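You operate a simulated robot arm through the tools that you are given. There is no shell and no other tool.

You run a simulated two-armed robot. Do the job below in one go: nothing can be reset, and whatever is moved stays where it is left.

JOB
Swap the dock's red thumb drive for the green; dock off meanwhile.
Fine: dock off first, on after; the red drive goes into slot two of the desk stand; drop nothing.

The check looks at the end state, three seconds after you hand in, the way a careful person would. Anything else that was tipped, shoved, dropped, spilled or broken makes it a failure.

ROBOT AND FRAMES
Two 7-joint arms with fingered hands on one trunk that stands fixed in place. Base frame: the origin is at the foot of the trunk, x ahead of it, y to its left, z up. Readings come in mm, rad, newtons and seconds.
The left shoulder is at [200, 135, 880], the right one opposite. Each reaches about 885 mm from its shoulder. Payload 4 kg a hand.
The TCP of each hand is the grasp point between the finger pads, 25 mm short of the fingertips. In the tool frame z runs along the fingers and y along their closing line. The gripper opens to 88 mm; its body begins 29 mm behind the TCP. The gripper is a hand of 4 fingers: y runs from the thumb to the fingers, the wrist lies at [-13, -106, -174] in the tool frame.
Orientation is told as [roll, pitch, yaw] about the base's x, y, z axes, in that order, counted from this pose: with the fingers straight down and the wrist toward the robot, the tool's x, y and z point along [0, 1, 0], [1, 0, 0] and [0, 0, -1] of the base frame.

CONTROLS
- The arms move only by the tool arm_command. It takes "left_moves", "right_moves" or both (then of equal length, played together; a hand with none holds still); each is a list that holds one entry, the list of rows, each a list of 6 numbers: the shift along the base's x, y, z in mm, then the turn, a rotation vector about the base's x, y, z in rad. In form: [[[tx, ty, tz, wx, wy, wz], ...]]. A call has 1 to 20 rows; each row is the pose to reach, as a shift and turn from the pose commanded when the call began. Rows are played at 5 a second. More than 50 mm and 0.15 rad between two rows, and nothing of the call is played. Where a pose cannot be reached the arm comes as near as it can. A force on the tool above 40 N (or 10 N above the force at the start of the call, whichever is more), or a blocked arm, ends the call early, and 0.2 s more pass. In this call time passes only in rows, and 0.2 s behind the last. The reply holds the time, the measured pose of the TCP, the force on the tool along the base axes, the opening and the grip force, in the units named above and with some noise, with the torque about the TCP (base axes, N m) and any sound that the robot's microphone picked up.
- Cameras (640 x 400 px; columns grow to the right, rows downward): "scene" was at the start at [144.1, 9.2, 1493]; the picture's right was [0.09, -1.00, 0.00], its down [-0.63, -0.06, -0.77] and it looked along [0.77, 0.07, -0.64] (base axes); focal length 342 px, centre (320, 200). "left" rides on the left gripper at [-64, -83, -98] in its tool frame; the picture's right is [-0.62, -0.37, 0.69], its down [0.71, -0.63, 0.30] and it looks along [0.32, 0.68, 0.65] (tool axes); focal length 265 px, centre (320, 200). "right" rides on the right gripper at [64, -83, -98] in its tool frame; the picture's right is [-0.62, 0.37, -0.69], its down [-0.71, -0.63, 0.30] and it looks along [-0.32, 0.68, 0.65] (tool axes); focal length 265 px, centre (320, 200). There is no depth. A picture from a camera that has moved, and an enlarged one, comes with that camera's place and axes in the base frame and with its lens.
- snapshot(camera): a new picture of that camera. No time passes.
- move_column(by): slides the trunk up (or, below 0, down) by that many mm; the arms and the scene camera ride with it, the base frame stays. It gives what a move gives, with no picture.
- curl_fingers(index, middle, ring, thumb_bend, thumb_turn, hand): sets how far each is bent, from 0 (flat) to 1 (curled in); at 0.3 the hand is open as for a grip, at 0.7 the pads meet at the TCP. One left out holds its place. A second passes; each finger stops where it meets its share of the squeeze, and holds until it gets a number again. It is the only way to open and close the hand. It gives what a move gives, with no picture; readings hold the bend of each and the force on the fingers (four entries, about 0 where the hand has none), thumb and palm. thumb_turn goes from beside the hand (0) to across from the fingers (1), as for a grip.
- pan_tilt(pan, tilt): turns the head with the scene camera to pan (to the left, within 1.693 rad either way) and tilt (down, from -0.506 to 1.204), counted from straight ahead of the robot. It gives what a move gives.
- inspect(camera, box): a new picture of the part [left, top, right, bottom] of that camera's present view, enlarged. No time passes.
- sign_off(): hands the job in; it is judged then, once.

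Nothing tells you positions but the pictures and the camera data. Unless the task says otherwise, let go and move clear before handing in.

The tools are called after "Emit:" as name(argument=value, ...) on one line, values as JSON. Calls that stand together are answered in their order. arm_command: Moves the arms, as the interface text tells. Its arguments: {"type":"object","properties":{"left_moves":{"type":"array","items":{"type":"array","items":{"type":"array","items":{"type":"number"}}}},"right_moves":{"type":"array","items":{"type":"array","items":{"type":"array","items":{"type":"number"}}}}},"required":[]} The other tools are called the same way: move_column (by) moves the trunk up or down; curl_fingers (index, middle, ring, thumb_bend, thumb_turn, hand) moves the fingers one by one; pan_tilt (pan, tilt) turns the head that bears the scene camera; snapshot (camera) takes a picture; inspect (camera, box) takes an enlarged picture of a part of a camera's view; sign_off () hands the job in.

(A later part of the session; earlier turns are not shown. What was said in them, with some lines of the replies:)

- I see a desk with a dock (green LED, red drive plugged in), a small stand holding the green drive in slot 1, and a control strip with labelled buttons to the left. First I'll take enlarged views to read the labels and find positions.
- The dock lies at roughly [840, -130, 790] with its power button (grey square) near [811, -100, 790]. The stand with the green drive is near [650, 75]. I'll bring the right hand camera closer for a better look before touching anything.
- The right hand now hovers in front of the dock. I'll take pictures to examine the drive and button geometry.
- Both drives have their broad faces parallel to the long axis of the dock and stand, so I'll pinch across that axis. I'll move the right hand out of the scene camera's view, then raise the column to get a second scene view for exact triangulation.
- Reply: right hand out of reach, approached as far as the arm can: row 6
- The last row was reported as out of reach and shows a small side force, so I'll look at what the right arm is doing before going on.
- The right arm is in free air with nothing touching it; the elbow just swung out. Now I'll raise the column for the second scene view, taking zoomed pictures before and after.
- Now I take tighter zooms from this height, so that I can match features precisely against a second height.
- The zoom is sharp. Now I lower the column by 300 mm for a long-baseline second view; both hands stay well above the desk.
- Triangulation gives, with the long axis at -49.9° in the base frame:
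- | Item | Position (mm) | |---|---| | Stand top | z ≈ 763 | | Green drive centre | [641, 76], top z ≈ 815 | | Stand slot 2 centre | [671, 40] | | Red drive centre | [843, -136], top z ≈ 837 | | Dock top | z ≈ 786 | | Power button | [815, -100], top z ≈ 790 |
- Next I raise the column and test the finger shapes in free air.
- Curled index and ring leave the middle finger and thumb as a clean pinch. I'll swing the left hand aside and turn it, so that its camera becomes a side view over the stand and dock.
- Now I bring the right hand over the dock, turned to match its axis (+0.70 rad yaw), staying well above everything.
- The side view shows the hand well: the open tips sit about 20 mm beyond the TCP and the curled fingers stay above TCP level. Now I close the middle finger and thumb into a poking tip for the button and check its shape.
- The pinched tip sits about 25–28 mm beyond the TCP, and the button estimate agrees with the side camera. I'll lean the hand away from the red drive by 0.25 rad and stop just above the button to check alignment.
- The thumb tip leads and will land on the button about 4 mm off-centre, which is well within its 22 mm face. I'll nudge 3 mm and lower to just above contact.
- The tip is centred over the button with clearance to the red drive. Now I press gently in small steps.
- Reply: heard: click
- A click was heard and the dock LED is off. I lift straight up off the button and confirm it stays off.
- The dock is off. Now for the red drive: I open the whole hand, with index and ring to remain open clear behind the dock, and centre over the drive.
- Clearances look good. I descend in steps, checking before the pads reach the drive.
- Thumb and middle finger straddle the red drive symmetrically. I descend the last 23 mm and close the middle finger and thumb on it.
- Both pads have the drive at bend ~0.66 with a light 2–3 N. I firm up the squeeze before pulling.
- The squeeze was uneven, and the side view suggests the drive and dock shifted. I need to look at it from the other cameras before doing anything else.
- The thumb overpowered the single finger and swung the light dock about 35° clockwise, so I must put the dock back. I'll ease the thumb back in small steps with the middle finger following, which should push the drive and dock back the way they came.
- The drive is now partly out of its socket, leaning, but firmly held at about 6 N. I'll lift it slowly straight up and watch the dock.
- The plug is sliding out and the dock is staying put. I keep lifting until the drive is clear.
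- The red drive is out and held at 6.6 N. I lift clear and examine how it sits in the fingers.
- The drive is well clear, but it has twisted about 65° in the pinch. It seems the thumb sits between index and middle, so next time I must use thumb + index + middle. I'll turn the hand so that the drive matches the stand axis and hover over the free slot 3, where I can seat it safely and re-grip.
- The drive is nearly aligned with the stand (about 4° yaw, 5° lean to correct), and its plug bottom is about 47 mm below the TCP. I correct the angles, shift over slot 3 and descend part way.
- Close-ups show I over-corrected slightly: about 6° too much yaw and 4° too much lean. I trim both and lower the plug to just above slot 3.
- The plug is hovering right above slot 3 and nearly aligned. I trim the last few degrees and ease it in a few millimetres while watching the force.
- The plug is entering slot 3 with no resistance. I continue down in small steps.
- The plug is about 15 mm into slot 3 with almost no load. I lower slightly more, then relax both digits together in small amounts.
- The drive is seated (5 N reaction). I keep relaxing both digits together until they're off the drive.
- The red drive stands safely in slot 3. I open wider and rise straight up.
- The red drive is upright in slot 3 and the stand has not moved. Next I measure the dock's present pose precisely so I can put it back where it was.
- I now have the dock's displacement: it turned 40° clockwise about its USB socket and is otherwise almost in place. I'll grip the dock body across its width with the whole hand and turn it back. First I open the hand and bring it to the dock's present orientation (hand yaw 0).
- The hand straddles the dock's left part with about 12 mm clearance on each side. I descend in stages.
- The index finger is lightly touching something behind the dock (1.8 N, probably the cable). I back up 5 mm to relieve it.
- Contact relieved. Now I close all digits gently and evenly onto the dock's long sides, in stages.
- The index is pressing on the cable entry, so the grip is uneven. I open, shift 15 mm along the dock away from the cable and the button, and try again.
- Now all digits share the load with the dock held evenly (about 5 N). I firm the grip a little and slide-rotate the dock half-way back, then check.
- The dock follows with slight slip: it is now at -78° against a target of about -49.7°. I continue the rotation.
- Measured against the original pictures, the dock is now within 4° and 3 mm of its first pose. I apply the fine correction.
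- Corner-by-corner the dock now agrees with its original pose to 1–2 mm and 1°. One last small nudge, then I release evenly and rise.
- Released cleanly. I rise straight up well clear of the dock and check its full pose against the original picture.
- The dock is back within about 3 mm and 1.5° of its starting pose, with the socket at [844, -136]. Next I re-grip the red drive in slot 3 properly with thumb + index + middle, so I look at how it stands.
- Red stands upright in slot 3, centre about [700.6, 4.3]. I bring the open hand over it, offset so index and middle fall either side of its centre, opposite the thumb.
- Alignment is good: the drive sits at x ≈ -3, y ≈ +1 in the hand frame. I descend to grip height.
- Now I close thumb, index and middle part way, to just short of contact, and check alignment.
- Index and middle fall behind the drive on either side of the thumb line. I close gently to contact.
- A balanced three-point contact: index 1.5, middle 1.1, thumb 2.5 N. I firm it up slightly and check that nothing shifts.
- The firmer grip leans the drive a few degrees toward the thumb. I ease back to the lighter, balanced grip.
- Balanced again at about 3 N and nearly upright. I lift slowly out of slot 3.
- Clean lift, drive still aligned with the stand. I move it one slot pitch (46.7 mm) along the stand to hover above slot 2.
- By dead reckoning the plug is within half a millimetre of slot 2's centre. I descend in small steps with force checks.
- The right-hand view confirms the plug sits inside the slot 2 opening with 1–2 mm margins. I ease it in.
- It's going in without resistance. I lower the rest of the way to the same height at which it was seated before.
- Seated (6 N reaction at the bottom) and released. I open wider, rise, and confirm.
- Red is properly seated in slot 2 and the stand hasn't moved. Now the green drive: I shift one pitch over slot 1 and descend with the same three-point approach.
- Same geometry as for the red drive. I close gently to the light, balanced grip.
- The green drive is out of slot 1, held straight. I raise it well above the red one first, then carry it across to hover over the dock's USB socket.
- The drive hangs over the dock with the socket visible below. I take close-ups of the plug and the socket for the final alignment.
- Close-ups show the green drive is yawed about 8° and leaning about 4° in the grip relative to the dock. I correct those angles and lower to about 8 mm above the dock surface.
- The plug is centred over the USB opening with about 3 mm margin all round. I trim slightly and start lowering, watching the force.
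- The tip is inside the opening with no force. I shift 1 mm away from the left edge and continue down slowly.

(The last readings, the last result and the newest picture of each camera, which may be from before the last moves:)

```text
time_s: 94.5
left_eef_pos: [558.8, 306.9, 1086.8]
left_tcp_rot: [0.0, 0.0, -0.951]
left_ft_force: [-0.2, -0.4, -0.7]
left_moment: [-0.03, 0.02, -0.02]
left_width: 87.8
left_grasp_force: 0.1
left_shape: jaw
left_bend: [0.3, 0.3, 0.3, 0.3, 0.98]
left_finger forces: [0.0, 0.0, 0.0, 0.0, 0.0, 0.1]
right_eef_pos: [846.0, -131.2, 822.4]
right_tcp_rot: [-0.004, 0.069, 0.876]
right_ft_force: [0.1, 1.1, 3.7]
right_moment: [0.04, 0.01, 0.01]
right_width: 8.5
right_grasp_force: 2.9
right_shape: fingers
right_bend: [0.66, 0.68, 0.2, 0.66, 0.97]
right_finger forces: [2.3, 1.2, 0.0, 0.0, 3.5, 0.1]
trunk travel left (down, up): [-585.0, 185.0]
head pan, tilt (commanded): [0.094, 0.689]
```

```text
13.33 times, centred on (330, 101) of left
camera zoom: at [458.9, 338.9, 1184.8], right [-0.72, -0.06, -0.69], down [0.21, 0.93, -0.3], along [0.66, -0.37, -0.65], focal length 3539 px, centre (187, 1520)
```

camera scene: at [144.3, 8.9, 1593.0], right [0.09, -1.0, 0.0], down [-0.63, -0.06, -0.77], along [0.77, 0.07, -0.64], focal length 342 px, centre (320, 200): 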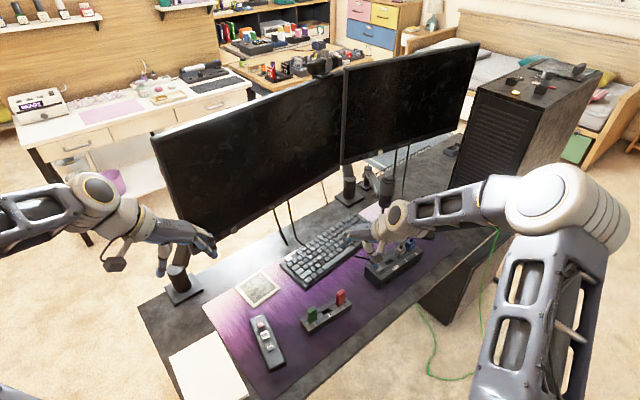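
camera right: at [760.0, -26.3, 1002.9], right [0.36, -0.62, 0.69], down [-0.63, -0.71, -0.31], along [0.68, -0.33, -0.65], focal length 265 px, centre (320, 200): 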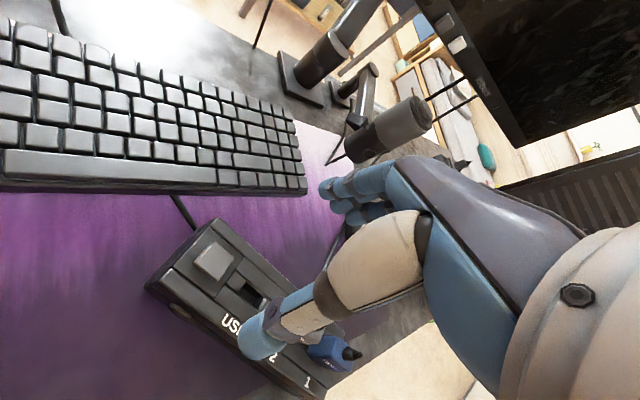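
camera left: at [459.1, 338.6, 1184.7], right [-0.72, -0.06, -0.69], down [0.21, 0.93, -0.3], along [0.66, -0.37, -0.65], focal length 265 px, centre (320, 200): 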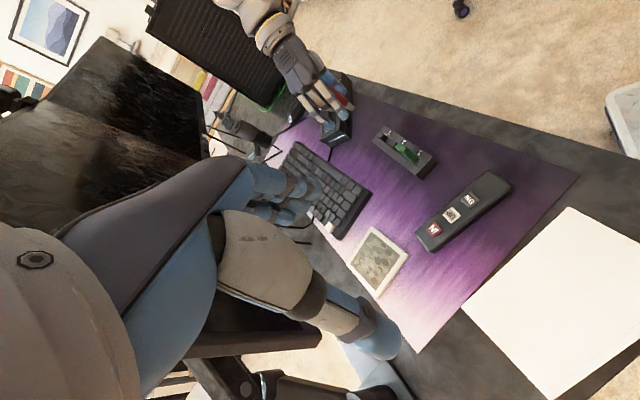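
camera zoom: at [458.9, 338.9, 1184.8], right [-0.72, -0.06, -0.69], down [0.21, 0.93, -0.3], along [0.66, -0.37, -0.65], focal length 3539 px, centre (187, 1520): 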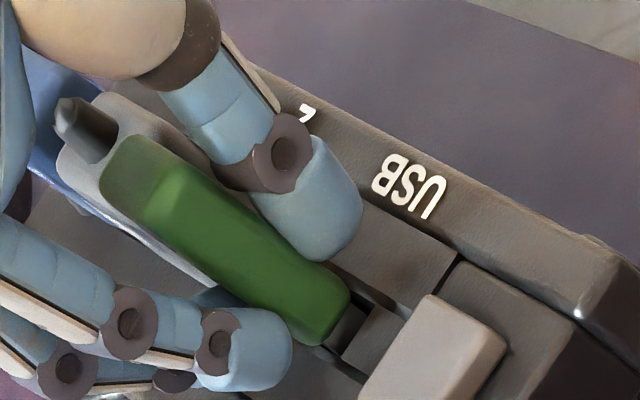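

Resistance of about 4 N starts at just the height where the red one sat originally (body bottom near 789). I press a touch further to be sure it's bottomed.

Emit:
arm_command(right_moves=[[[0, 0, -0.8, 0, 0, 0], [0, 0, -1.6, 0, 0, 0]]])

Emit:
inspect(camera="scene", box=[376, 244, 416, 274])

Emit:
inspect(camera="right", box=[220, 180, 340, 270])

```text
time_s: 95.1
left_eef_pos: [557.7, 307.6, 1085.0]
left_tcp_rot: [-0.002, 0.0, -0.949]
left_ft_force: [0.5, -0.4, 0.9]
left_moment: [0.01, 0.03, -0.01]
left_width: 87.6
left_grasp_force: 0.1
left_shape: jaw
left_bend: [0.3, 0.3, 0.3, 0.3, 0.98]
left_finger forces: [0.0, 0.0, 0.0, 0.0, 0.0, 0.1]
right_eef_pos: [844.6, -132.1, 819.6]
right_tcp_rot: [-0.004, 0.068, 0.876]
right_ft_force: [-1.2, 1.3, 6.6]
right_moment: [-0.01, 0.06, 0.0]
right_width: 7.8
right_grasp_force: 4.3
right_shape: fingers
right_bend: [0.66, 0.68, 0.2, 0.66, 0.97]
right_finger forces: [2.7, 1.3, 0.1, 0.1, 4.2, 0.0]
trunk travel left (down, up): [-585.0, 185.0]
head pan, tilt (commanded): [0.094, 0.689]
```

```text
13.33 times, centred on (396, 259) of scene
camera zoom: at [143.9, 9.3, 1593.1], right [0.09, -1.0, 0.0], down [-0.63, -0.06, -0.77], along [0.77, 0.07, -0.64], focal length 4560 px, centre (-693, -587)
```

zoom: 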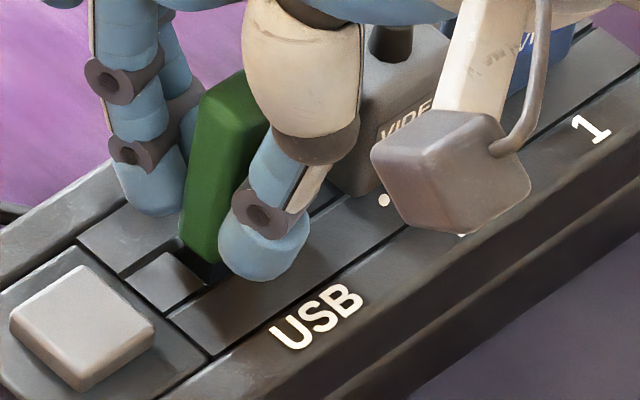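

```text
4.44 times, centred on (280, 225) of right
camera zoom: at [745.0, -149.0, 923.8], right [0.74, -0.08, 0.67], down [0.13, -0.96, -0.26], along [0.66, 0.28, -0.7], focal length 1180 px, centre (498, 89)
```

zoom: 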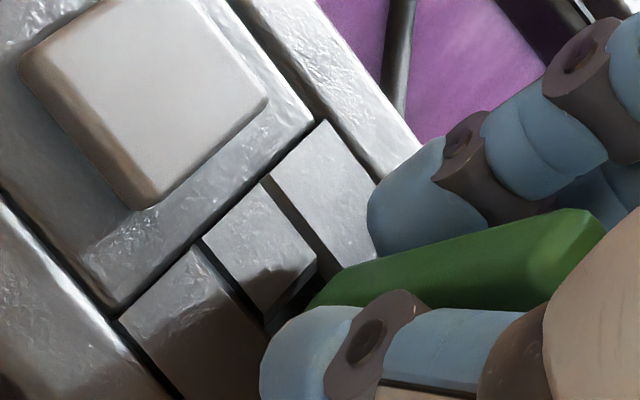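

Force rises while the drive stays put, so it's bottomed. I release evenly.

Emit:
curl_fingers(hand="right", index=0.635, middle=0.645, thumb_bend=0.635)

Emit:
curl_fingers(hand="right", index=0.5, middle=0.5, thumb_bend=0.5)

Emit:
inspect(camera="scene", box=[376, 244, 416, 274])

Emit:
inspect(camera="left", box=[300, 80, 360, 125])

```text
time_s: 96.1
left_eef_pos: [558.3, 306.2, 1085.9]
left_tcp_rot: [0.0, 0.002, -0.95]
left_ft_force: [-0.2, 0.8, -0.1]
left_moment: [-0.02, 0.03, 0.01]
left_width: 87.6
left_grasp_force: 0.1
left_shape: jaw
left_bend: [0.3, 0.3, 0.3, 0.3, 0.98]
left_finger forces: [0.0, 0.0, 0.0, 0.0, 0.0, 0.1]
right_eef_pos: [845.8, -130.2, 819.0]
right_tcp_rot: [-0.003, 0.069, 0.876]
right_ft_force: [-0.4, 0.9, 0.9]
right_moment: [-0.01, 0.0, 0.01]
right_width: 12.8
right_grasp_force: 0.1
right_shape: fingers
right_bend: [0.63, 0.64, 0.2, 0.63, 0.97]
right_finger forces: [0.1, 0.0, 0.1, 0.1, 0.0, 0.0]
trunk travel left (down, up): [-585.0, 185.0]
head pan, tilt (commanded): [0.094, 0.689]
```

```text
time_s: 97.1
left_eef_pos: [558.7, 307.7, 1085.9]
left_tcp_rot: [-0.001, -0.001, -0.951]
left_ft_force: [-1.0, -0.2, -1.3]
left_moment: [0.0, 0.03, 0.02]
left_width: 87.7
left_grasp_force: 0.1
left_shape: jaw
left_bend: [0.3, 0.3, 0.3, 0.3, 0.98]
left_finger forces: [0.1, 0.0, 0.0, 0.0, 0.1, 0.0]
right_eef_pos: [844.7, -130.8, 820.0]
right_tcp_rot: [-0.003, 0.07, 0.875]
right_ft_force: [-0.8, -0.5, 0.2]
right_moment: [-0.02, 0.03, -0.01]
right_width: 41.1
right_grasp_force: 0.1
right_shape: fingers
right_bend: [0.5, 0.5, 0.2, 0.5, 0.97]
right_finger forces: [0.0, 0.0, 0.0, 0.1, 0.0, 0.0]
trunk travel left (down, up): [-585.0, 185.0]
head pan, tilt (commanded): [0.094, 0.689]
```

```text
13.33 times, centred on (396, 259) of scene
camera zoom: at [144.1, 9.2, 1593.0], right [0.09, -1.0, 0.0], down [-0.63, -0.06, -0.77], along [0.77, 0.07, -0.64], focal length 4560 px, centre (-693, -587)
```

zoom: 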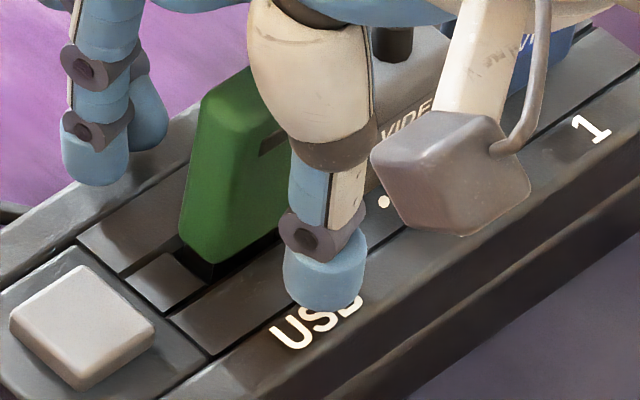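

```text
8.89 times, centred on (330, 102) of left
camera zoom: at [459.0, 338.8, 1184.7], right [-0.72, -0.06, -0.69], down [0.21, 0.93, -0.3], along [0.66, -0.37, -0.65], focal length 2359 px, centre (231, 1067)
```

zoom: 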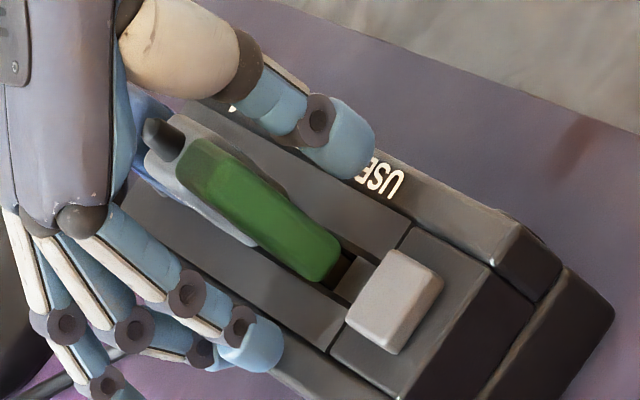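

The green drive stands in the USB socket. I open further and rise clear, then check its depth and tilt.

Emit:
curl_fingers(hand="right", index=0.37, middle=0.37, thumb_bend=0.37)

Emit:
arm_command(right_moves=[[[0, 0, 5, 0, 0, 0], [0, 0, 15, 0, 0, 0], [0, 0, 30, 0, 0, 0], [0, 0, 50, 0, 0, 0], [0, 0, 75, 0, 0, 0], [-20, 22, 95, 0.027, -0.023, -0.06], [-50, 52, 105, 0.05, -0.05, -0.12]]])

Emit:
inspect(camera="scene", box=[360, 228, 440, 288])

Emit:
inspect(camera="left", box=[300, 80, 360, 125])

```text
time_s: 98.1
left_eef_pos: [558.2, 307.3, 1085.9]
left_tcp_rot: [0.0, 0.001, -0.949]
left_ft_force: [0.6, 0.6, 0.4]
left_moment: [0.0, -0.01, 0.01]
left_width: 87.4
left_grasp_force: 0.2
left_shape: jaw
left_bend: [0.3, 0.3, 0.3, 0.3, 0.98]
left_finger forces: [0.0, 0.1, 0.0, 0.0, 0.0, 0.0]
right_eef_pos: [845.2, -130.4, 818.4]
right_tcp_rot: [-0.003, 0.07, 0.874]
right_ft_force: [-0.2, 0.4, 0.1]
right_moment: [0.02, 0.02, -0.02]
right_width: 69.4
right_grasp_force: 0.2
right_shape: fingers
right_bend: [0.37, 0.37, 0.2, 0.37, 0.97]
right_finger forces: [0.0, 0.0, 0.1, 0.0, 0.0, 0.0]
trunk travel left (down, up): [-585.0, 185.0]
head pan, tilt (commanded): [0.094, 0.689]
```

```text
time_s: 99.7
left_eef_pos: [559.5, 306.5, 1084.6]
left_tcp_rot: [-0.001, -0.002, -0.948]
left_ft_force: [0.1, 0.2, -0.2]
left_moment: [0.0, 0.02, 0.02]
left_width: 87.8
left_grasp_force: 0.0
left_shape: jaw
left_bend: [0.3, 0.3, 0.3, 0.3, 0.98]
left_finger forces: [0.0, 0.1, 0.1, 0.0, 0.1, 0.1]
right_eef_pos: [795.8, -79.1, 924.8]
right_tcp_rot: [-0.005, -0.002, 0.754]
right_ft_force: [0.7, 0.8, 0.0]
right_moment: [0.0, 0.0, 0.02]
right_width: 69.4
right_grasp_force: 0.1
right_shape: fingers
right_bend: [0.37, 0.37, 0.2, 0.37, 0.97]
right_finger forces: [0.1, 0.1, 0.0, 0.1, 0.0, 0.1]
trunk travel left (down, up): [-585.0, 185.0]
head pan, tilt (commanded): [0.094, 0.689]
```

```text
6.67 times, centred on (400, 258) of scene
camera zoom: at [144.4, 8.9, 1593.0], right [0.09, -1.0, 0.0], down [-0.63, -0.06, -0.77], along [0.77, 0.07, -0.64], focal length 2280 px, centre (-213, -187)
```

zoom: 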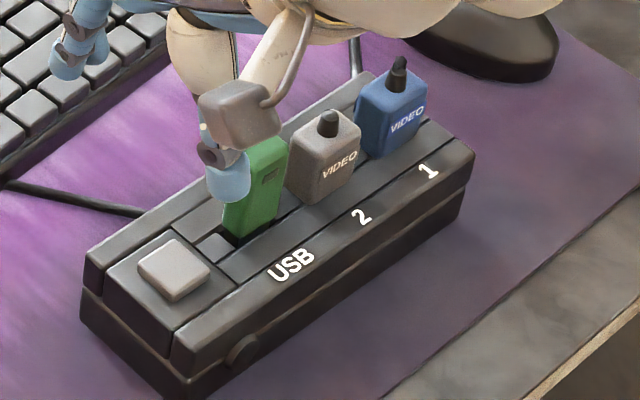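

```text
8.89 times, centred on (330, 102) of left
camera zoom: at [459.3, 338.5, 1184.6], right [-0.72, -0.06, -0.69], down [0.21, 0.93, -0.3], along [0.66, -0.37, -0.65], focal length 2359 px, centre (231, 1067)
```

zoom: 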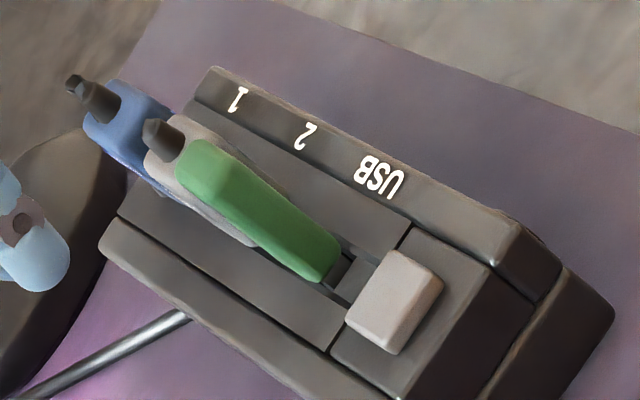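

I move the hand further aside for an unobstructed look at the seated drive.

Emit:
arm_command(right_moves=[[[-30, 30, 5, 0, 0, -0.02], [-60, 60, 5, 0, 0, -0.05], [-90, 90, 5, 0, 0, -0.05]]])

Emit:
inspect(camera="scene", box=[378, 240, 410, 264])

Emit:
inspect(camera="left", box=[312, 86, 352, 116])

Emit:
inspect(camera="right", box=[120, 200, 320, 350])

```text
time_s: 100.5
left_eef_pos: [558.1, 307.6, 1084.8]
left_tcp_rot: [0.0, 0.0, -0.951]
left_ft_force: [0.3, -0.9, 0.1]
left_moment: [0.03, 0.0, -0.01]
left_width: 87.5
left_grasp_force: 0.0
left_shape: jaw
left_bend: [0.3, 0.3, 0.3, 0.3, 0.98]
left_finger forces: [0.1, 0.0, 0.0, 0.1, 0.0, 0.0]
right_eef_pos: [706.3, 8.9, 930.1]
right_tcp_rot: [-0.006, -0.001, 0.704]
right_ft_force: [-0.3, -1.2, 0.4]
right_moment: [0.03, -0.01, 0.01]
right_width: 69.5
right_grasp_force: 0.1
right_shape: fingers
right_bend: [0.37, 0.37, 0.2, 0.37, 0.97]
right_finger forces: [0.0, 0.0, 0.0, 0.0, 0.1, 0.1]
trunk travel left (down, up): [-585.0, 185.0]
head pan, tilt (commanded): [0.094, 0.689]
```

```text
16.00 times, centred on (394, 252) of scene
camera zoom: at [144.3, 8.8, 1593.0], right [0.09, -1.0, 0.0], down [-0.63, -0.06, -0.77], along [0.77, 0.07, -0.64], focal length 5472 px, centre (-864, -632)
```

zoom: 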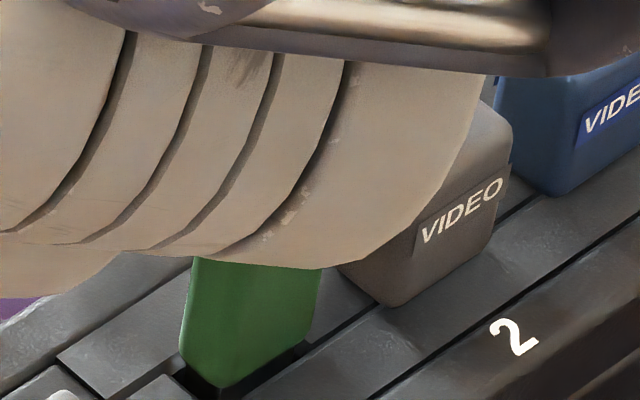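

```text
13.33 times, centred on (332, 101) of left
camera zoom: at [459.3, 338.3, 1184.7], right [-0.72, -0.06, -0.69], down [0.21, 0.93, -0.3], along [0.66, -0.37, -0.65], focal length 3539 px, centre (160, 1520)
```

zoom: 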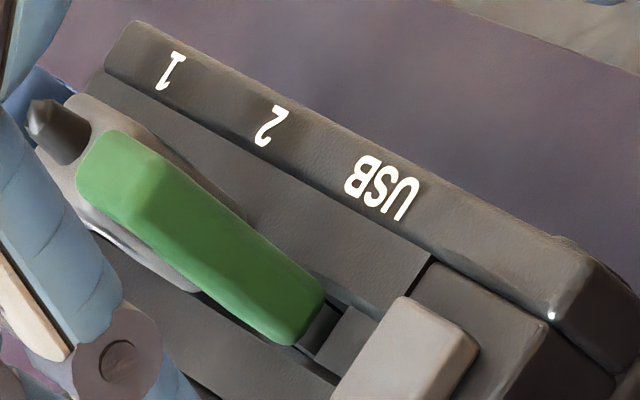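

```text
2.67 times, centred on (220, 275) of right
camera zoom: at [597.7, 4.8, 1027.9], right [0.68, -0.23, 0.7], down [-0.02, -0.95, -0.3], along [0.73, 0.19, -0.65], focal length 708 px, centre (587, 0)
```

zoom: 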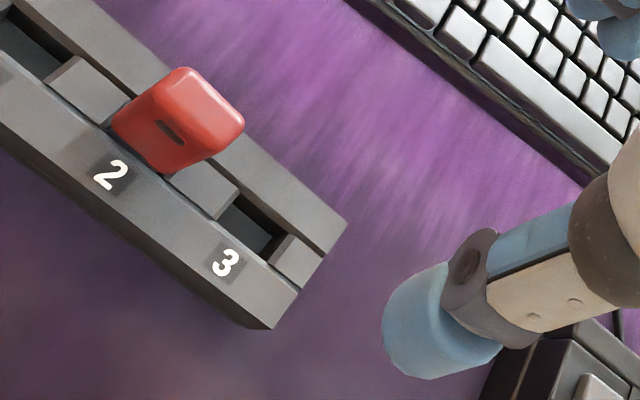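

Emit:
arm_command(right_moves=[[[-10, -25, 15, 0, 0, 0], [-20, -55, 30, 0, 0, -0.05], [-30, -85, 45, 0, 0, -0.1], [-40, -115, 60, 0, 0, -0.15], [-50, -145, 75, 0, 0, -0.2], [-60, -175, 90, 0, 0, -0.25], [-65, -205, 95, 0, 0, -0.3], [-65, -235, 100, 0, 0, -0.35]]])

Emit:
snapshot(camera="scene")

Emit:
inspect(camera="scene", box=[378, 236, 410, 260])

Emit:
inspect(camera="scene", box=[360, 228, 440, 288])

```text
time_s: 102.3
left_eef_pos: [559.0, 308.2, 1084.8]
left_tcp_rot: [0.0, 0.001, -0.949]
left_ft_force: [0.0, -0.2, -1.2]
left_moment: [0.01, 0.02, -0.04]
left_width: 87.6
left_grasp_force: 0.1
left_shape: jaw
left_bend: [0.3, 0.3, 0.3, 0.3, 0.98]
left_finger forces: [0.1, 0.0, 0.1, 0.0, 0.1, 0.1]
right_eef_pos: [639.9, -224.6, 1029.0]
right_tcp_rot: [-0.004, -0.002, 0.353]
right_ft_force: [0.1, 0.8, 0.2]
right_moment: [-0.03, 0.03, 0.02]
right_width: 69.6
right_grasp_force: 0.1
right_shape: fingers
right_bend: [0.37, 0.37, 0.2, 0.37, 0.97]
right_finger forces: [0.1, 0.1, 0.0, 0.1, 0.0, 0.0]
trunk travel left (down, up): [-585.0, 185.0]
head pan, tilt (commanded): [0.094, 0.689]
```

```text
taken
camera scene: at [144.2, 9.5, 1593.0], right [0.09, -1.0, 0.0], down [-0.63, -0.06, -0.77], along [0.77, 0.07, -0.64], focal length 342 px, centre (320, 200)
```

scene: 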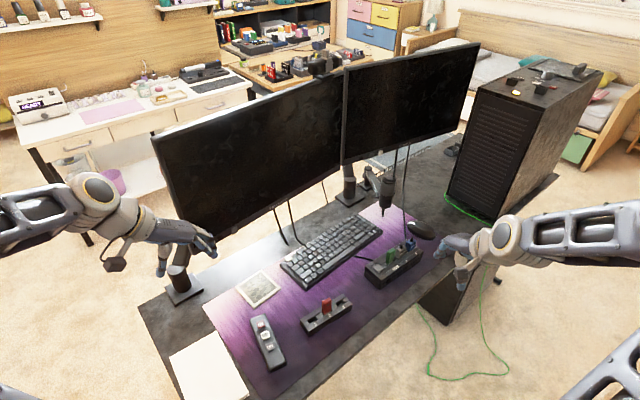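

```text
16.00 times, centred on (394, 248) of scene
camera zoom: at [144.2, 9.5, 1593.0], right [0.09, -1.0, 0.0], down [-0.63, -0.06, -0.77], along [0.77, 0.07, -0.64], focal length 5472 px, centre (-864, -568)
```

zoom: 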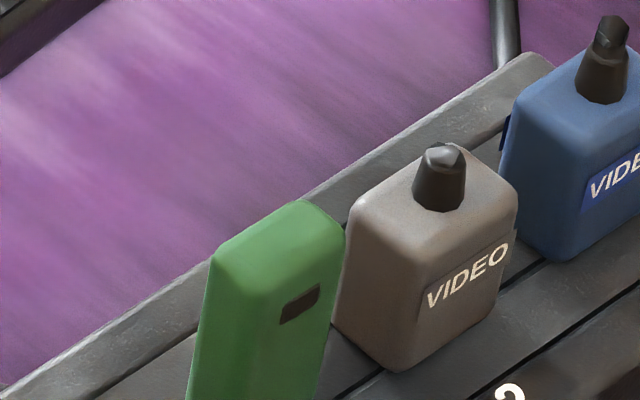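

```text
6.67 times, centred on (400, 258) of scene
camera zoom: at [144.2, 9.5, 1593.0], right [0.09, -1.0, 0.0], down [-0.63, -0.06, -0.77], along [0.77, 0.07, -0.64], focal length 2280 px, centre (-213, -187)
```

zoom: 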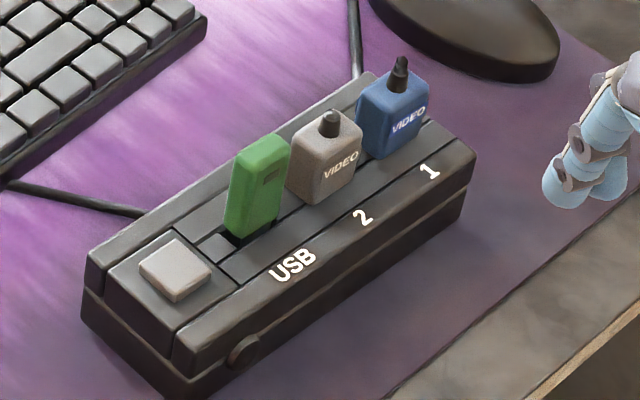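

Clear view: the green drive is upright in USB, and its label height (about 826) matches the red one's original (825). To verify dock pose and seating directly, I return the column to its starting height and compare with the very first close-up.

Emit:
move_column(by=-100)

Emit:
inspect(camera="scene", box=[360, 205, 440, 275])

Emit:
inspect(camera="scene", box=[290, 265, 360, 315])

Emit:
inspect(camera="scene", box=[384, 222, 416, 246])

```text
time_s: 103.7
left_eef_pos: [559.5, 307.4, 984.7]
left_tcp_rot: [0.001, -0.001, -0.95]
left_ft_force: [0.0, 0.3, -0.7]
left_moment: [0.0, 0.01, 0.0]
left_width: 87.6
left_grasp_force: 0.0
left_shape: jaw
left_bend: [0.3, 0.3, 0.3, 0.3, 0.98]
left_finger forces: [0.0, 0.1, 0.0, 0.0, 0.0, 0.0]
right_eef_pos: [639.3, -224.0, 929.6]
right_tcp_rot: [-0.007, -0.003, 0.356]
right_ft_force: [-0.1, -0.1, 0.5]
right_moment: [-0.02, 0.01, 0.0]
right_width: 69.2
right_grasp_force: 0.0
right_shape: fingers
right_bend: [0.37, 0.37, 0.2, 0.37, 0.97]
right_finger forces: [0.1, 0.1, 0.0, 0.0, 0.0, 0.0]
trunk travel left (down, up): [-485.0, 285.0]
head pan, tilt (commanded): [0.094, 0.689]
```

```text
5.71 times, centred on (400, 240) of scene
camera zoom: at [144.1, 9.2, 1493.1], right [0.09, -1.0, 0.0], down [-0.63, -0.06, -0.77], along [0.77, 0.07, -0.64], focal length 1954 px, centre (-137, -29)
```

zoom: 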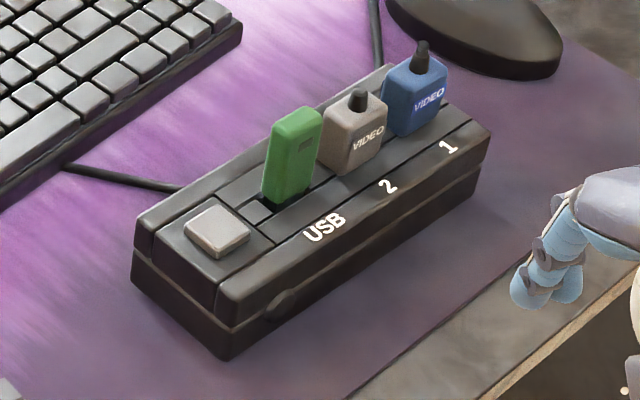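

```text
8.00 times, centred on (325, 290) of scene
camera zoom: at [144.1, 9.2, 1493.1], right [0.09, -1.0, 0.0], down [-0.63, -0.06, -0.77], along [0.77, 0.07, -0.64], focal length 2736 px, centre (280, -520)
```

zoom: 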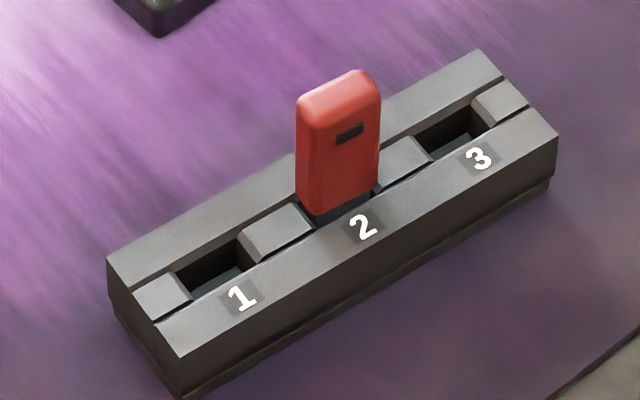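

```text
16.00 times, centred on (400, 234) of scene
camera zoom: at [144.1, 9.2, 1493.1], right [0.09, -1.0, 0.0], down [-0.63, -0.06, -0.77], along [0.77, 0.07, -0.64], focal length 5472 px, centre (-960, -344)
```

zoom: 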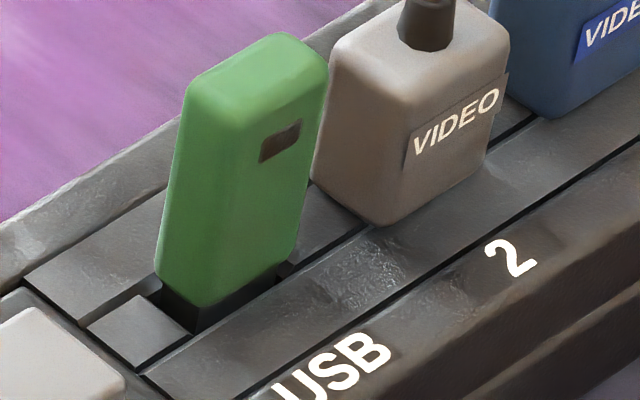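

Both match the starting pictures: the stand is identical, the dock within 2–3 mm, and green sits exactly where red did. Now I turn the dock back on: raise the column again, shape the poking hand as before, and return above the button.

Emit:
move_column(by=100)

Emit:
curl_fingers(hand="right", index=1.0, ring=1.0, middle=0.7, thumb_bend=0.7)

Emit:
arm_command(right_moves=[[[22, 16, 0, 0, 0, 0.05], [45, 33, 0, 0, 0, 0.1], [70, 52, -5, 0, 0, 0.15], [95, 70, -15, 0, 0, 0.2], [120, 89, -30, 0, 0, 0.25], [147, 109, -50, 0, 0, 0.3], [172, 128, -75, 0, 0, 0.352]]])

Emit:
inspect(camera="left", box=[265, 50, 375, 130])

Emit:
inspect(camera="scene", box=[350, 205, 446, 285])

```text
time_s: 105.0
left_eef_pos: [558.6, 307.4, 1085.3]
left_tcp_rot: [-0.001, 0.001, -0.949]
left_ft_force: [0.0, -0.2, 0.6]
left_moment: [-0.04, -0.01, 0.0]
left_width: 87.5
left_grasp_force: 0.0
left_shape: jaw
left_bend: [0.3, 0.3, 0.3, 0.3, 0.98]
left_finger forces: [0.0, 0.0, 0.1, 0.0, 0.0, 0.1]
right_eef_pos: [639.1, -223.9, 1028.9]
right_tcp_rot: [-0.005, -0.001, 0.356]
right_ft_force: [0.0, -0.7, -0.3]
right_moment: [0.0, -0.04, 0.0]
right_width: 69.6
right_grasp_force: 0.1
right_shape: fingers
right_bend: [0.37, 0.37, 0.2, 0.37, 0.97]
right_finger forces: [0.0, 0.0, 0.0, 0.0, 0.0, 0.0]
trunk travel left (down, up): [-585.0, 185.0]
head pan, tilt (commanded): [0.094, 0.689]
```

```text
time_s: 106.0
left_eef_pos: [559.3, 307.5, 1085.6]
left_tcp_rot: [-0.002, -0.001, -0.949]
left_ft_force: [0.1, -0.5, 0.5]
left_moment: [-0.03, 0.0, -0.03]
left_width: 87.8
left_grasp_force: 0.0
left_shape: jaw
left_bend: [0.3, 0.3, 0.3, 0.3, 0.98]
left_finger forces: [0.0, 0.1, 0.1, 0.0, 0.1, 0.0]
right_eef_pos: [639.7, -224.5, 1029.4]
right_tcp_rot: [-0.006, 0.0, 0.355]
right_ft_force: [-0.2, -0.3, -0.9]
right_moment: [-0.01, 0.0, 0.03]
right_width: 1.9
right_grasp_force: 0.1
right_shape: fingers
right_bend: [0.81, 0.7, 1.0, 0.66, 0.97]
right_finger forces: [0.0, 0.1, 0.1, 0.0, 0.1, 0.1]
trunk travel left (down, up): [-585.0, 185.0]
head pan, tilt (commanded): [0.094, 0.689]
```

```text
time_s: 107.6
left_eef_pos: [559.7, 308.1, 1083.5]
left_tcp_rot: [0.0, 0.0, -0.949]
left_ft_force: [0.1, 0.5, 0.1]
left_moment: [0.01, -0.02, 0.01]
left_width: 87.6
left_grasp_force: 0.0
left_shape: jaw
left_bend: [0.3, 0.3, 0.3, 0.3, 0.98]
left_finger forces: [0.0, 0.1, 0.0, 0.0, 0.0, 0.0]
right_eef_pos: [812.1, -98.0, 954.0]
right_tcp_rot: [-0.003, -0.001, 0.707]
right_ft_force: [0.1, 0.4, 0.2]
right_moment: [-0.01, -0.04, 0.02]
right_width: 5.6
right_grasp_force: 0.0
right_shape: fingers
right_bend: [0.83, 0.7, 1.0, 0.66, 0.97]
right_finger forces: [0.0, 0.1, 0.0, 0.0, 0.1, 0.0]
trunk travel left (down, up): [-585.0, 185.0]
head pan, tilt (commanded): [0.094, 0.689]
```

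```text
5.00 times, centred on (320, 90) of left
camera zoom: at [458.8, 338.6, 1184.9], right [-0.72, -0.06, -0.69], down [0.21, 0.93, -0.3], along [0.66, -0.37, -0.65], focal length 1327 px, centre (320, 750)
```

zoom: 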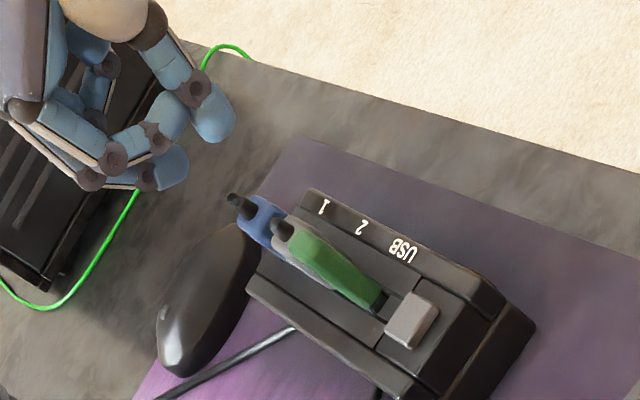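

```text
5.00 times, centred on (398, 245) of scene
camera zoom: at [143.8, 9.1, 1593.1], right [0.09, -1.0, 0.0], down [-0.63, -0.06, -0.77], along [0.77, 0.07, -0.64], focal length 1710 px, centre (-70, -25)
```

zoom: 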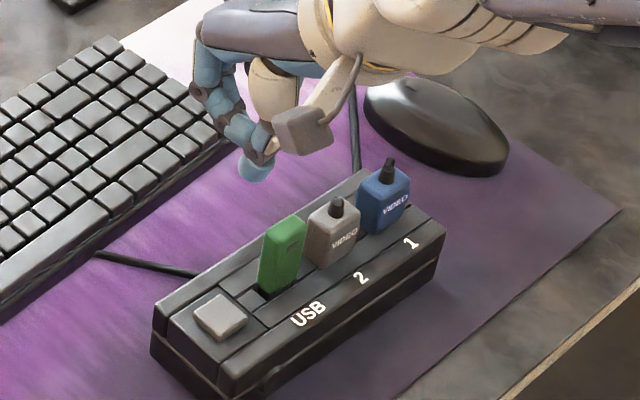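

The index got caught by the thumb this time (bend 0.83). I reopen the thumb, curl the index fully, then re-close, as in the first press.

Emit:
curl_fingers(hand="right", middle=0.3, thumb_bend=0.3)

Emit:
curl_fingers(hand="right", index=1.0, ring=1.0)

Emit:
curl_fingers(hand="right", middle=0.7, thumb_bend=0.7)

Emit:
inspect(camera="left", box=[245, 40, 355, 120])

```text
time_s: 108.6
left_eef_pos: [559.7, 307.5, 1086.2]
left_tcp_rot: [0.001, 0.0, -0.95]
left_ft_force: [0.1, 0.5, 0.0]
left_moment: [0.02, 0.03, -0.01]
left_width: 87.6
left_grasp_force: 0.1
left_shape: jaw
left_bend: [0.3, 0.3, 0.3, 0.3, 0.98]
left_finger forces: [0.0, 0.1, 0.1, 0.1, 0.0, 0.0]
right_eef_pos: [811.5, -97.1, 954.1]
right_tcp_rot: [-0.005, -0.002, 0.708]
right_ft_force: [0.0, 0.4, 0.5]
right_moment: [-0.05, 0.0, -0.02]
right_width: 52.7
right_grasp_force: 0.0
right_shape: fingers
right_bend: [1.0, 0.3, 1.0, 0.3, 0.97]
right_finger forces: [0.1, 0.0, 0.0, 0.0, 0.0, 0.0]
trunk travel left (down, up): [-585.0, 185.0]
head pan, tilt (commanded): [0.094, 0.689]
```

```text
time_s: 109.6
left_eef_pos: [558.9, 307.7, 1085.4]
left_tcp_rot: [-0.002, 0.0, -0.95]
left_ft_force: [0.0, -0.2, -1.5]
left_moment: [-0.03, 0.04, 0.01]
left_width: 87.5
left_grasp_force: 0.2
left_shape: jaw
left_bend: [0.3, 0.3, 0.3, 0.3, 0.98]
left_finger forces: [0.0, 0.1, 0.1, 0.0, 0.1, 0.0]
right_eef_pos: [812.3, -97.6, 953.1]
right_tcp_rot: [-0.004, 0.0, 0.71]
right_ft_force: [0.7, 0.6, 1.0]
right_moment: [0.01, 0.0, 0.0]
right_width: 52.6
right_grasp_force: 0.1
right_shape: fingers
right_bend: [1.0, 0.3, 1.0, 0.3, 0.97]
right_finger forces: [0.0, 0.0, 0.0, 0.1, 0.0, 0.0]
trunk travel left (down, up): [-585.0, 185.0]
head pan, tilt (commanded): [0.094, 0.689]
```

```text
time_s: 110.6
left_eef_pos: [559.0, 308.2, 1086.1]
left_tcp_rot: [0.0, 0.0, -0.949]
left_ft_force: [0.8, 0.6, -0.4]
left_moment: [-0.02, 0.0, -0.03]
left_width: 87.6
left_grasp_force: 0.2
left_shape: jaw
left_bend: [0.3, 0.3, 0.3, 0.3, 0.98]
left_finger forces: [0.0, 0.0, 0.0, 0.1, 0.0, 0.0]
right_eef_pos: [811.6, -96.7, 954.2]
right_tcp_rot: [-0.006, -0.002, 0.71]
right_ft_force: [0.3, -0.2, -0.4]
right_moment: [0.0, 0.0, -0.01]
right_width: 36.6
right_grasp_force: 0.0
right_shape: fingers
right_bend: [1.0, 0.7, 1.0, 0.7, 0.97]
right_finger forces: [0.1, 0.0, 0.0, 0.0, 0.1, 0.0]
trunk travel left (down, up): [-585.0, 185.0]
head pan, tilt (commanded): [0.094, 0.689]
```

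```text
5.00 times, centred on (300, 80) of left
camera zoom: at [459.0, 338.8, 1184.7], right [-0.72, -0.06, -0.69], down [0.21, 0.93, -0.3], along [0.66, -0.37, -0.65], focal length 1327 px, centre (420, 800)
```

zoom: 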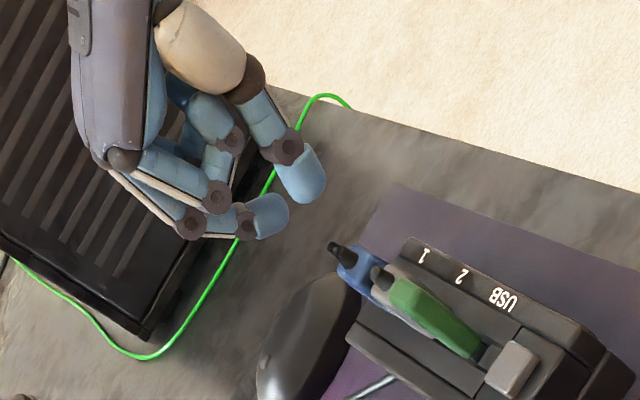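

The poking shape is right again. I tilt away from the drive as before and descend to just above the button.

Emit:
arm_command(right_moves=[[[0.7, 0.7, -25, -0.0475, -0.041, 0], [1.4, 1.4, -50, -0.095, -0.082, 0], [2, 2, -75, -0.1425, -0.122, 0], [2.7, 2.8, -95, -0.19, -0.163, 0], [2.7, 2.8, -113, -0.19, -0.163, 0], [2.7, 2.8, -124, -0.19, -0.163, 0], [2.7, 2.8, -129, -0.19, -0.163, 0]]])

Emit:
inspect(camera="left", box=[290, 75, 370, 125])

Emit:
inspect(camera="right", box=[160, 180, 400, 330])

```text
time_s: 112.2
left_eef_pos: [558.7, 307.4, 1085.7]
left_tcp_rot: [0.0, 0.0, -0.95]
left_ft_force: [1.0, -0.3, -0.2]
left_moment: [0.02, 0.0, 0.0]
left_width: 87.6
left_grasp_force: 0.0
left_shape: jaw
left_bend: [0.3, 0.3, 0.3, 0.3, 0.98]
left_finger forces: [0.0, 0.1, 0.0, 0.0, 0.0, 0.0]
right_eef_pos: [814.4, -93.2, 824.7]
right_tcp_rot: [-0.257, -0.002, 0.71]
right_ft_force: [0.4, 0.5, 0.4]
right_moment: [-0.03, 0.01, 0.01]
right_width: 36.4
right_grasp_force: 0.2
right_shape: fingers
right_bend: [1.0, 0.7, 1.0, 0.7, 0.97]
right_finger forces: [0.0, 0.1, 0.0, 0.1, 0.0, 0.0]
trunk travel left (down, up): [-585.0, 185.0]
head pan, tilt (commanded): [0.094, 0.689]
```

```text
8.00 times, centred on (330, 100) of left
camera zoom: at [459.0, 338.9, 1184.7], right [-0.72, -0.06, -0.69], down [0.21, 0.93, -0.3], along [0.66, -0.37, -0.65], focal length 2123 px, centre (240, 1000)
```

zoom: 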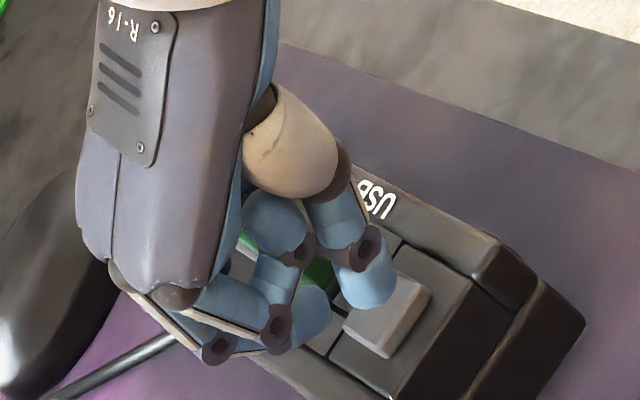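

```text
2.67 times, centred on (280, 255) of right
camera zoom: at [691.9, -82.0, 903.7], right [0.55, -0.08, 0.83], down [0.02, -0.99, -0.11], along [0.83, 0.08, -0.55], focal length 708 px, centre (427, 53)
```

zoom: 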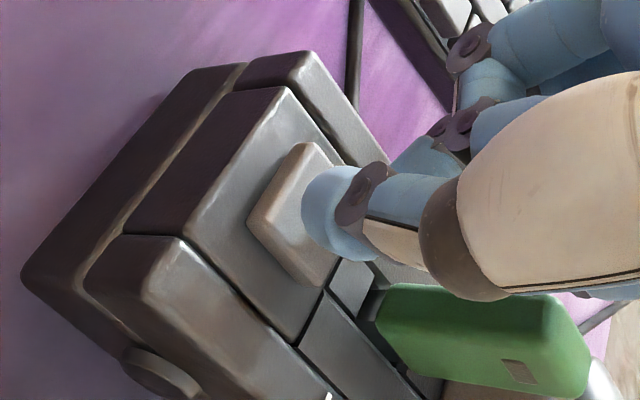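

The view is the same as before the first press. I press in small steps until the click.

Emit:
arm_command(right_moves=[[[0, 0, -2, 0, 0, 0], [0, 0, -4, 0, 0, 0], [0, 0, -5.5, 0, 0, 0], [0, 0, -6.5, 0, 0, 0]]])

Emit:
inspect(camera="right", box=[160, 180, 400, 330])

```text
time_s: 113.2
left_eef_pos: [557.8, 308.1, 1084.9]
left_tcp_rot: [0.001, 0.001, -0.95]
left_ft_force: [-0.9, 0.0, -0.1]
left_moment: [-0.02, 0.02, -0.03]
left_width: 87.7
left_grasp_force: 0.1
left_shape: jaw
left_bend: [0.3, 0.3, 0.3, 0.3, 0.98]
left_finger forces: [0.0, 0.0, 0.0, 0.0, 0.1, 0.0]
right_eef_pos: [813.3, -93.5, 818.8]
right_tcp_rot: [-0.258, -0.001, 0.707]
right_ft_force: [0.0, -0.2, 2.0]
right_moment: [-0.01, 0.01, 0.0]
right_width: 36.5
right_grasp_force: 0.5
right_shape: fingers
right_bend: [1.0, 0.7, 1.0, 0.7, 0.97]
right_finger forces: [0.0, 0.0, 0.1, 0.1, 1.2, 0.0]
trunk travel left (down, up): [-585.0, 185.0]
head pan, tilt (commanded): [0.094, 0.689]
heard: click
```

```text
2.67 times, centred on (280, 255) of right
camera zoom: at [692.2, -81.6, 897.6], right [0.55, -0.08, 0.83], down [0.02, -0.99, -0.11], along [0.83, 0.08, -0.55], focal length 708 px, centre (427, 53)
```

zoom: 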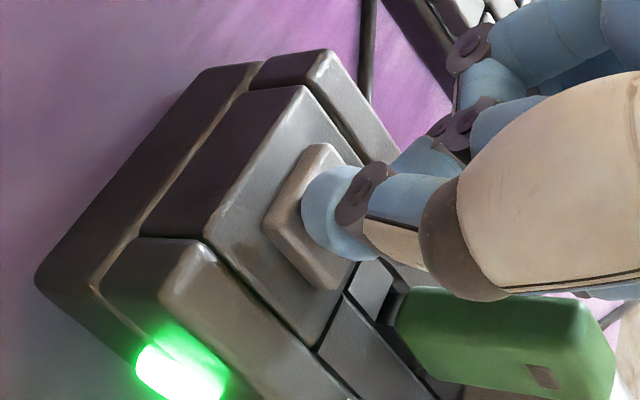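

The click was heard and the LED is green again. I lift straight off, untilt, and withdraw the hand to its starting side.

Emit:
arm_command(right_moves=[[[0, 0, 8, 0, 0, 0], [0, 0, 25, 0, 0, 0], [0, 0, 50, 0, 0, 0], [0, 0, 80, 0.06, 0.052, 0], [0, 0, 100, 0.12, 0.104, 0], [0, 0, 120, 0.19, 0.163, 0]]])

Emit:
arm_command(right_moves=[[[-25, -18, 10, 0, 0, -0.05], [-50, -36, 25, 0, 0, -0.1], [-75, -54, 40, 0, 0, -0.15], [-100, -72, 55, 0, 0, -0.2], [-125, -90, 70, 0, 0, -0.25], [-150, -110, 85, 0, 0, -0.3], [-175, -130, 95, 0, 0, -0.35]]])

Emit:
curl_fingers(hand="right", middle=0.3, thumb_bend=0.3)

Emit:
snapshot(camera="scene")

Emit:
inspect(camera="scene", box=[350, 225, 450, 295])

Emit:
inspect(camera="scene", box=[230, 260, 370, 365])

```text
time_s: 114.6
left_eef_pos: [558.6, 307.3, 1084.2]
left_tcp_rot: [-0.001, 0.0, -0.949]
left_ft_force: [0.6, 0.2, 0.7]
left_moment: [-0.07, -0.02, 0.03]
left_width: 87.6
left_grasp_force: 0.1
left_shape: jaw
left_bend: [0.3, 0.3, 0.3, 0.3, 0.98]
left_finger forces: [0.0, 0.0, 0.0, 0.1, 0.1, 0.0]
right_eef_pos: [813.8, -93.5, 938.6]
right_tcp_rot: [-0.002, -0.001, 0.709]
right_ft_force: [1.6, -0.9, 0.8]
right_moment: [0.0, -0.01, -0.02]
right_width: 36.4
right_grasp_force: 0.0
right_shape: fingers
right_bend: [1.0, 0.7, 1.0, 0.7, 0.98]
right_finger forces: [0.0, 0.0, 0.0, 0.1, 0.1, 0.1]
trunk travel left (down, up): [-585.0, 185.0]
head pan, tilt (commanded): [0.094, 0.689]
```

```text
time_s: 116.2
left_eef_pos: [557.8, 306.9, 1086.0]
left_tcp_rot: [-0.001, -0.001, -0.951]
left_ft_force: [0.5, -0.1, 0.2]
left_moment: [0.0, 0.03, 0.01]
left_width: 87.6
left_grasp_force: 0.1
left_shape: jaw
left_bend: [0.3, 0.3, 0.3, 0.3, 0.98]
left_finger forces: [0.0, 0.0, 0.0, 0.0, 0.0, 0.1]
right_eef_pos: [639.0, -222.6, 1032.7]
right_tcp_rot: [-0.005, -0.001, 0.359]
right_ft_force: [-0.1, 0.0, -0.3]
right_moment: [-0.01, -0.02, 0.02]
right_width: 36.4
right_grasp_force: 0.0
right_shape: fingers
right_bend: [1.0, 0.7, 1.0, 0.7, 0.98]
right_finger forces: [0.0, 0.0, 0.1, 0.1, 0.0, 0.0]
trunk travel left (down, up): [-585.0, 185.0]
head pan, tilt (commanded): [0.094, 0.689]
```

```text
time_s: 117.2
left_eef_pos: [559.0, 306.6, 1086.4]
left_tcp_rot: [0.001, 0.001, -0.948]
left_ft_force: [-0.6, -0.5, -0.4]
left_moment: [-0.02, -0.02, -0.04]
left_width: 87.6
left_grasp_force: 0.0
left_shape: jaw
left_bend: [0.3, 0.3, 0.3, 0.3, 0.98]
left_finger forces: [0.0, 0.0, 0.0, 0.0, 0.0, 0.0]
right_eef_pos: [639.7, -223.1, 1033.5]
right_tcp_rot: [-0.006, -0.003, 0.357]
right_ft_force: [0.7, -0.2, 0.0]
right_moment: [0.03, 0.0, 0.02]
right_width: 52.4
right_grasp_force: 0.0
right_shape: fingers
right_bend: [1.0, 0.3, 1.0, 0.3, 0.98]
right_finger forces: [0.0, 0.1, 0.0, 0.0, 0.0, 0.0]
trunk travel left (down, up): [-585.0, 185.0]
head pan, tilt (commanded): [0.094, 0.689]
```

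```text
taken
camera scene: at [144.1, 9.2, 1593.0], right [0.09, -1.0, 0.0], down [-0.63, -0.06, -0.77], along [0.77, 0.07, -0.64], focal length 342 px, centre (320, 200)
```

scene: 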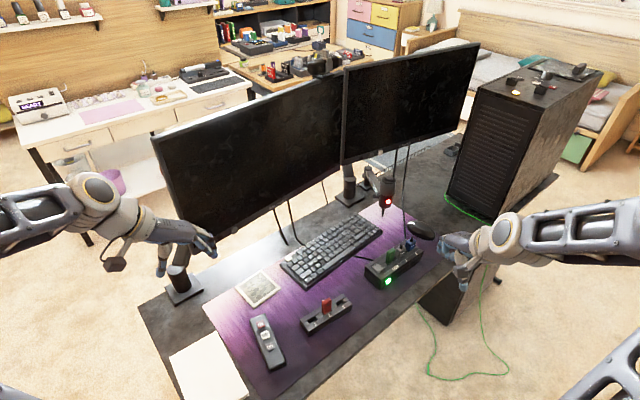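

```text
5.71 times, centred on (400, 260) of scene
camera zoom: at [144.1, 9.2, 1593.0], right [0.09, -1.0, 0.0], down [-0.63, -0.06, -0.77], along [0.77, 0.07, -0.64], focal length 1954 px, centre (-137, -143)
```

zoom: 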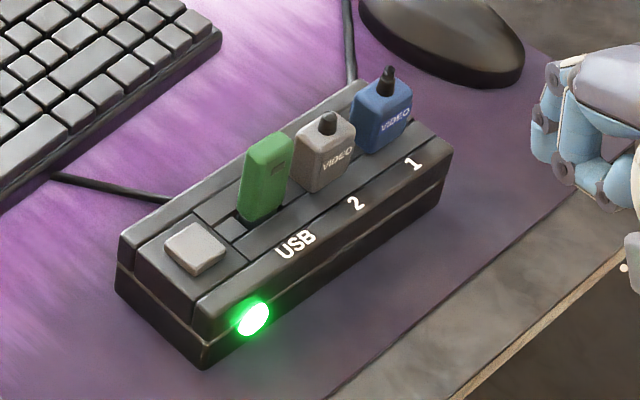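

```text
3.81 times, centred on (300, 312) of scene
camera zoom: at [144.1, 9.2, 1593.0], right [0.09, -1.0, 0.0], down [-0.63, -0.06, -0.77], along [0.77, 0.07, -0.64], focal length 1303 px, centre (396, -229)
```

zoom: 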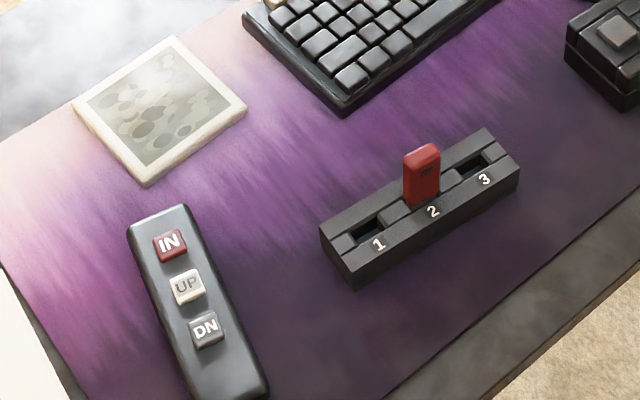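

The dock LED is lit green, with the green drive seated in USB and both video plugs undisturbed. The red drive stands in slot 2. The dock is within about 4 mm of its first pose, the stand, keyboard, mouse and remote haven't moved, and both hands are empty and clear, so I hand in.

Emit:
sign_off()

```text
The job is handed in.
```

The swap is done: the green drive is in the dock's USB socket, the red drive is in slot two of the desk stand, and the dock is back on. I switched it off before unplugging anything and on again only after the green drive was in. Its green LED is lit.

- **The dock was moved during the job:** my first grip on the red drive was uneven and swung the dock about 40° on the desk. I turned it back. It now sits within about 4 mm and 2° of where it started, not exactly on the spot.
- **The red drive went through slot three first:** that same grip twisted the drive in the hand. I parked it in slot three to re-grip it, then moved it to slot two.

Nothing was dropped. The stand is where it started and the video plugs are still in place; the keyboard, mouse and remote also look undisturbed. Both hands are empty and clear of the desk items.
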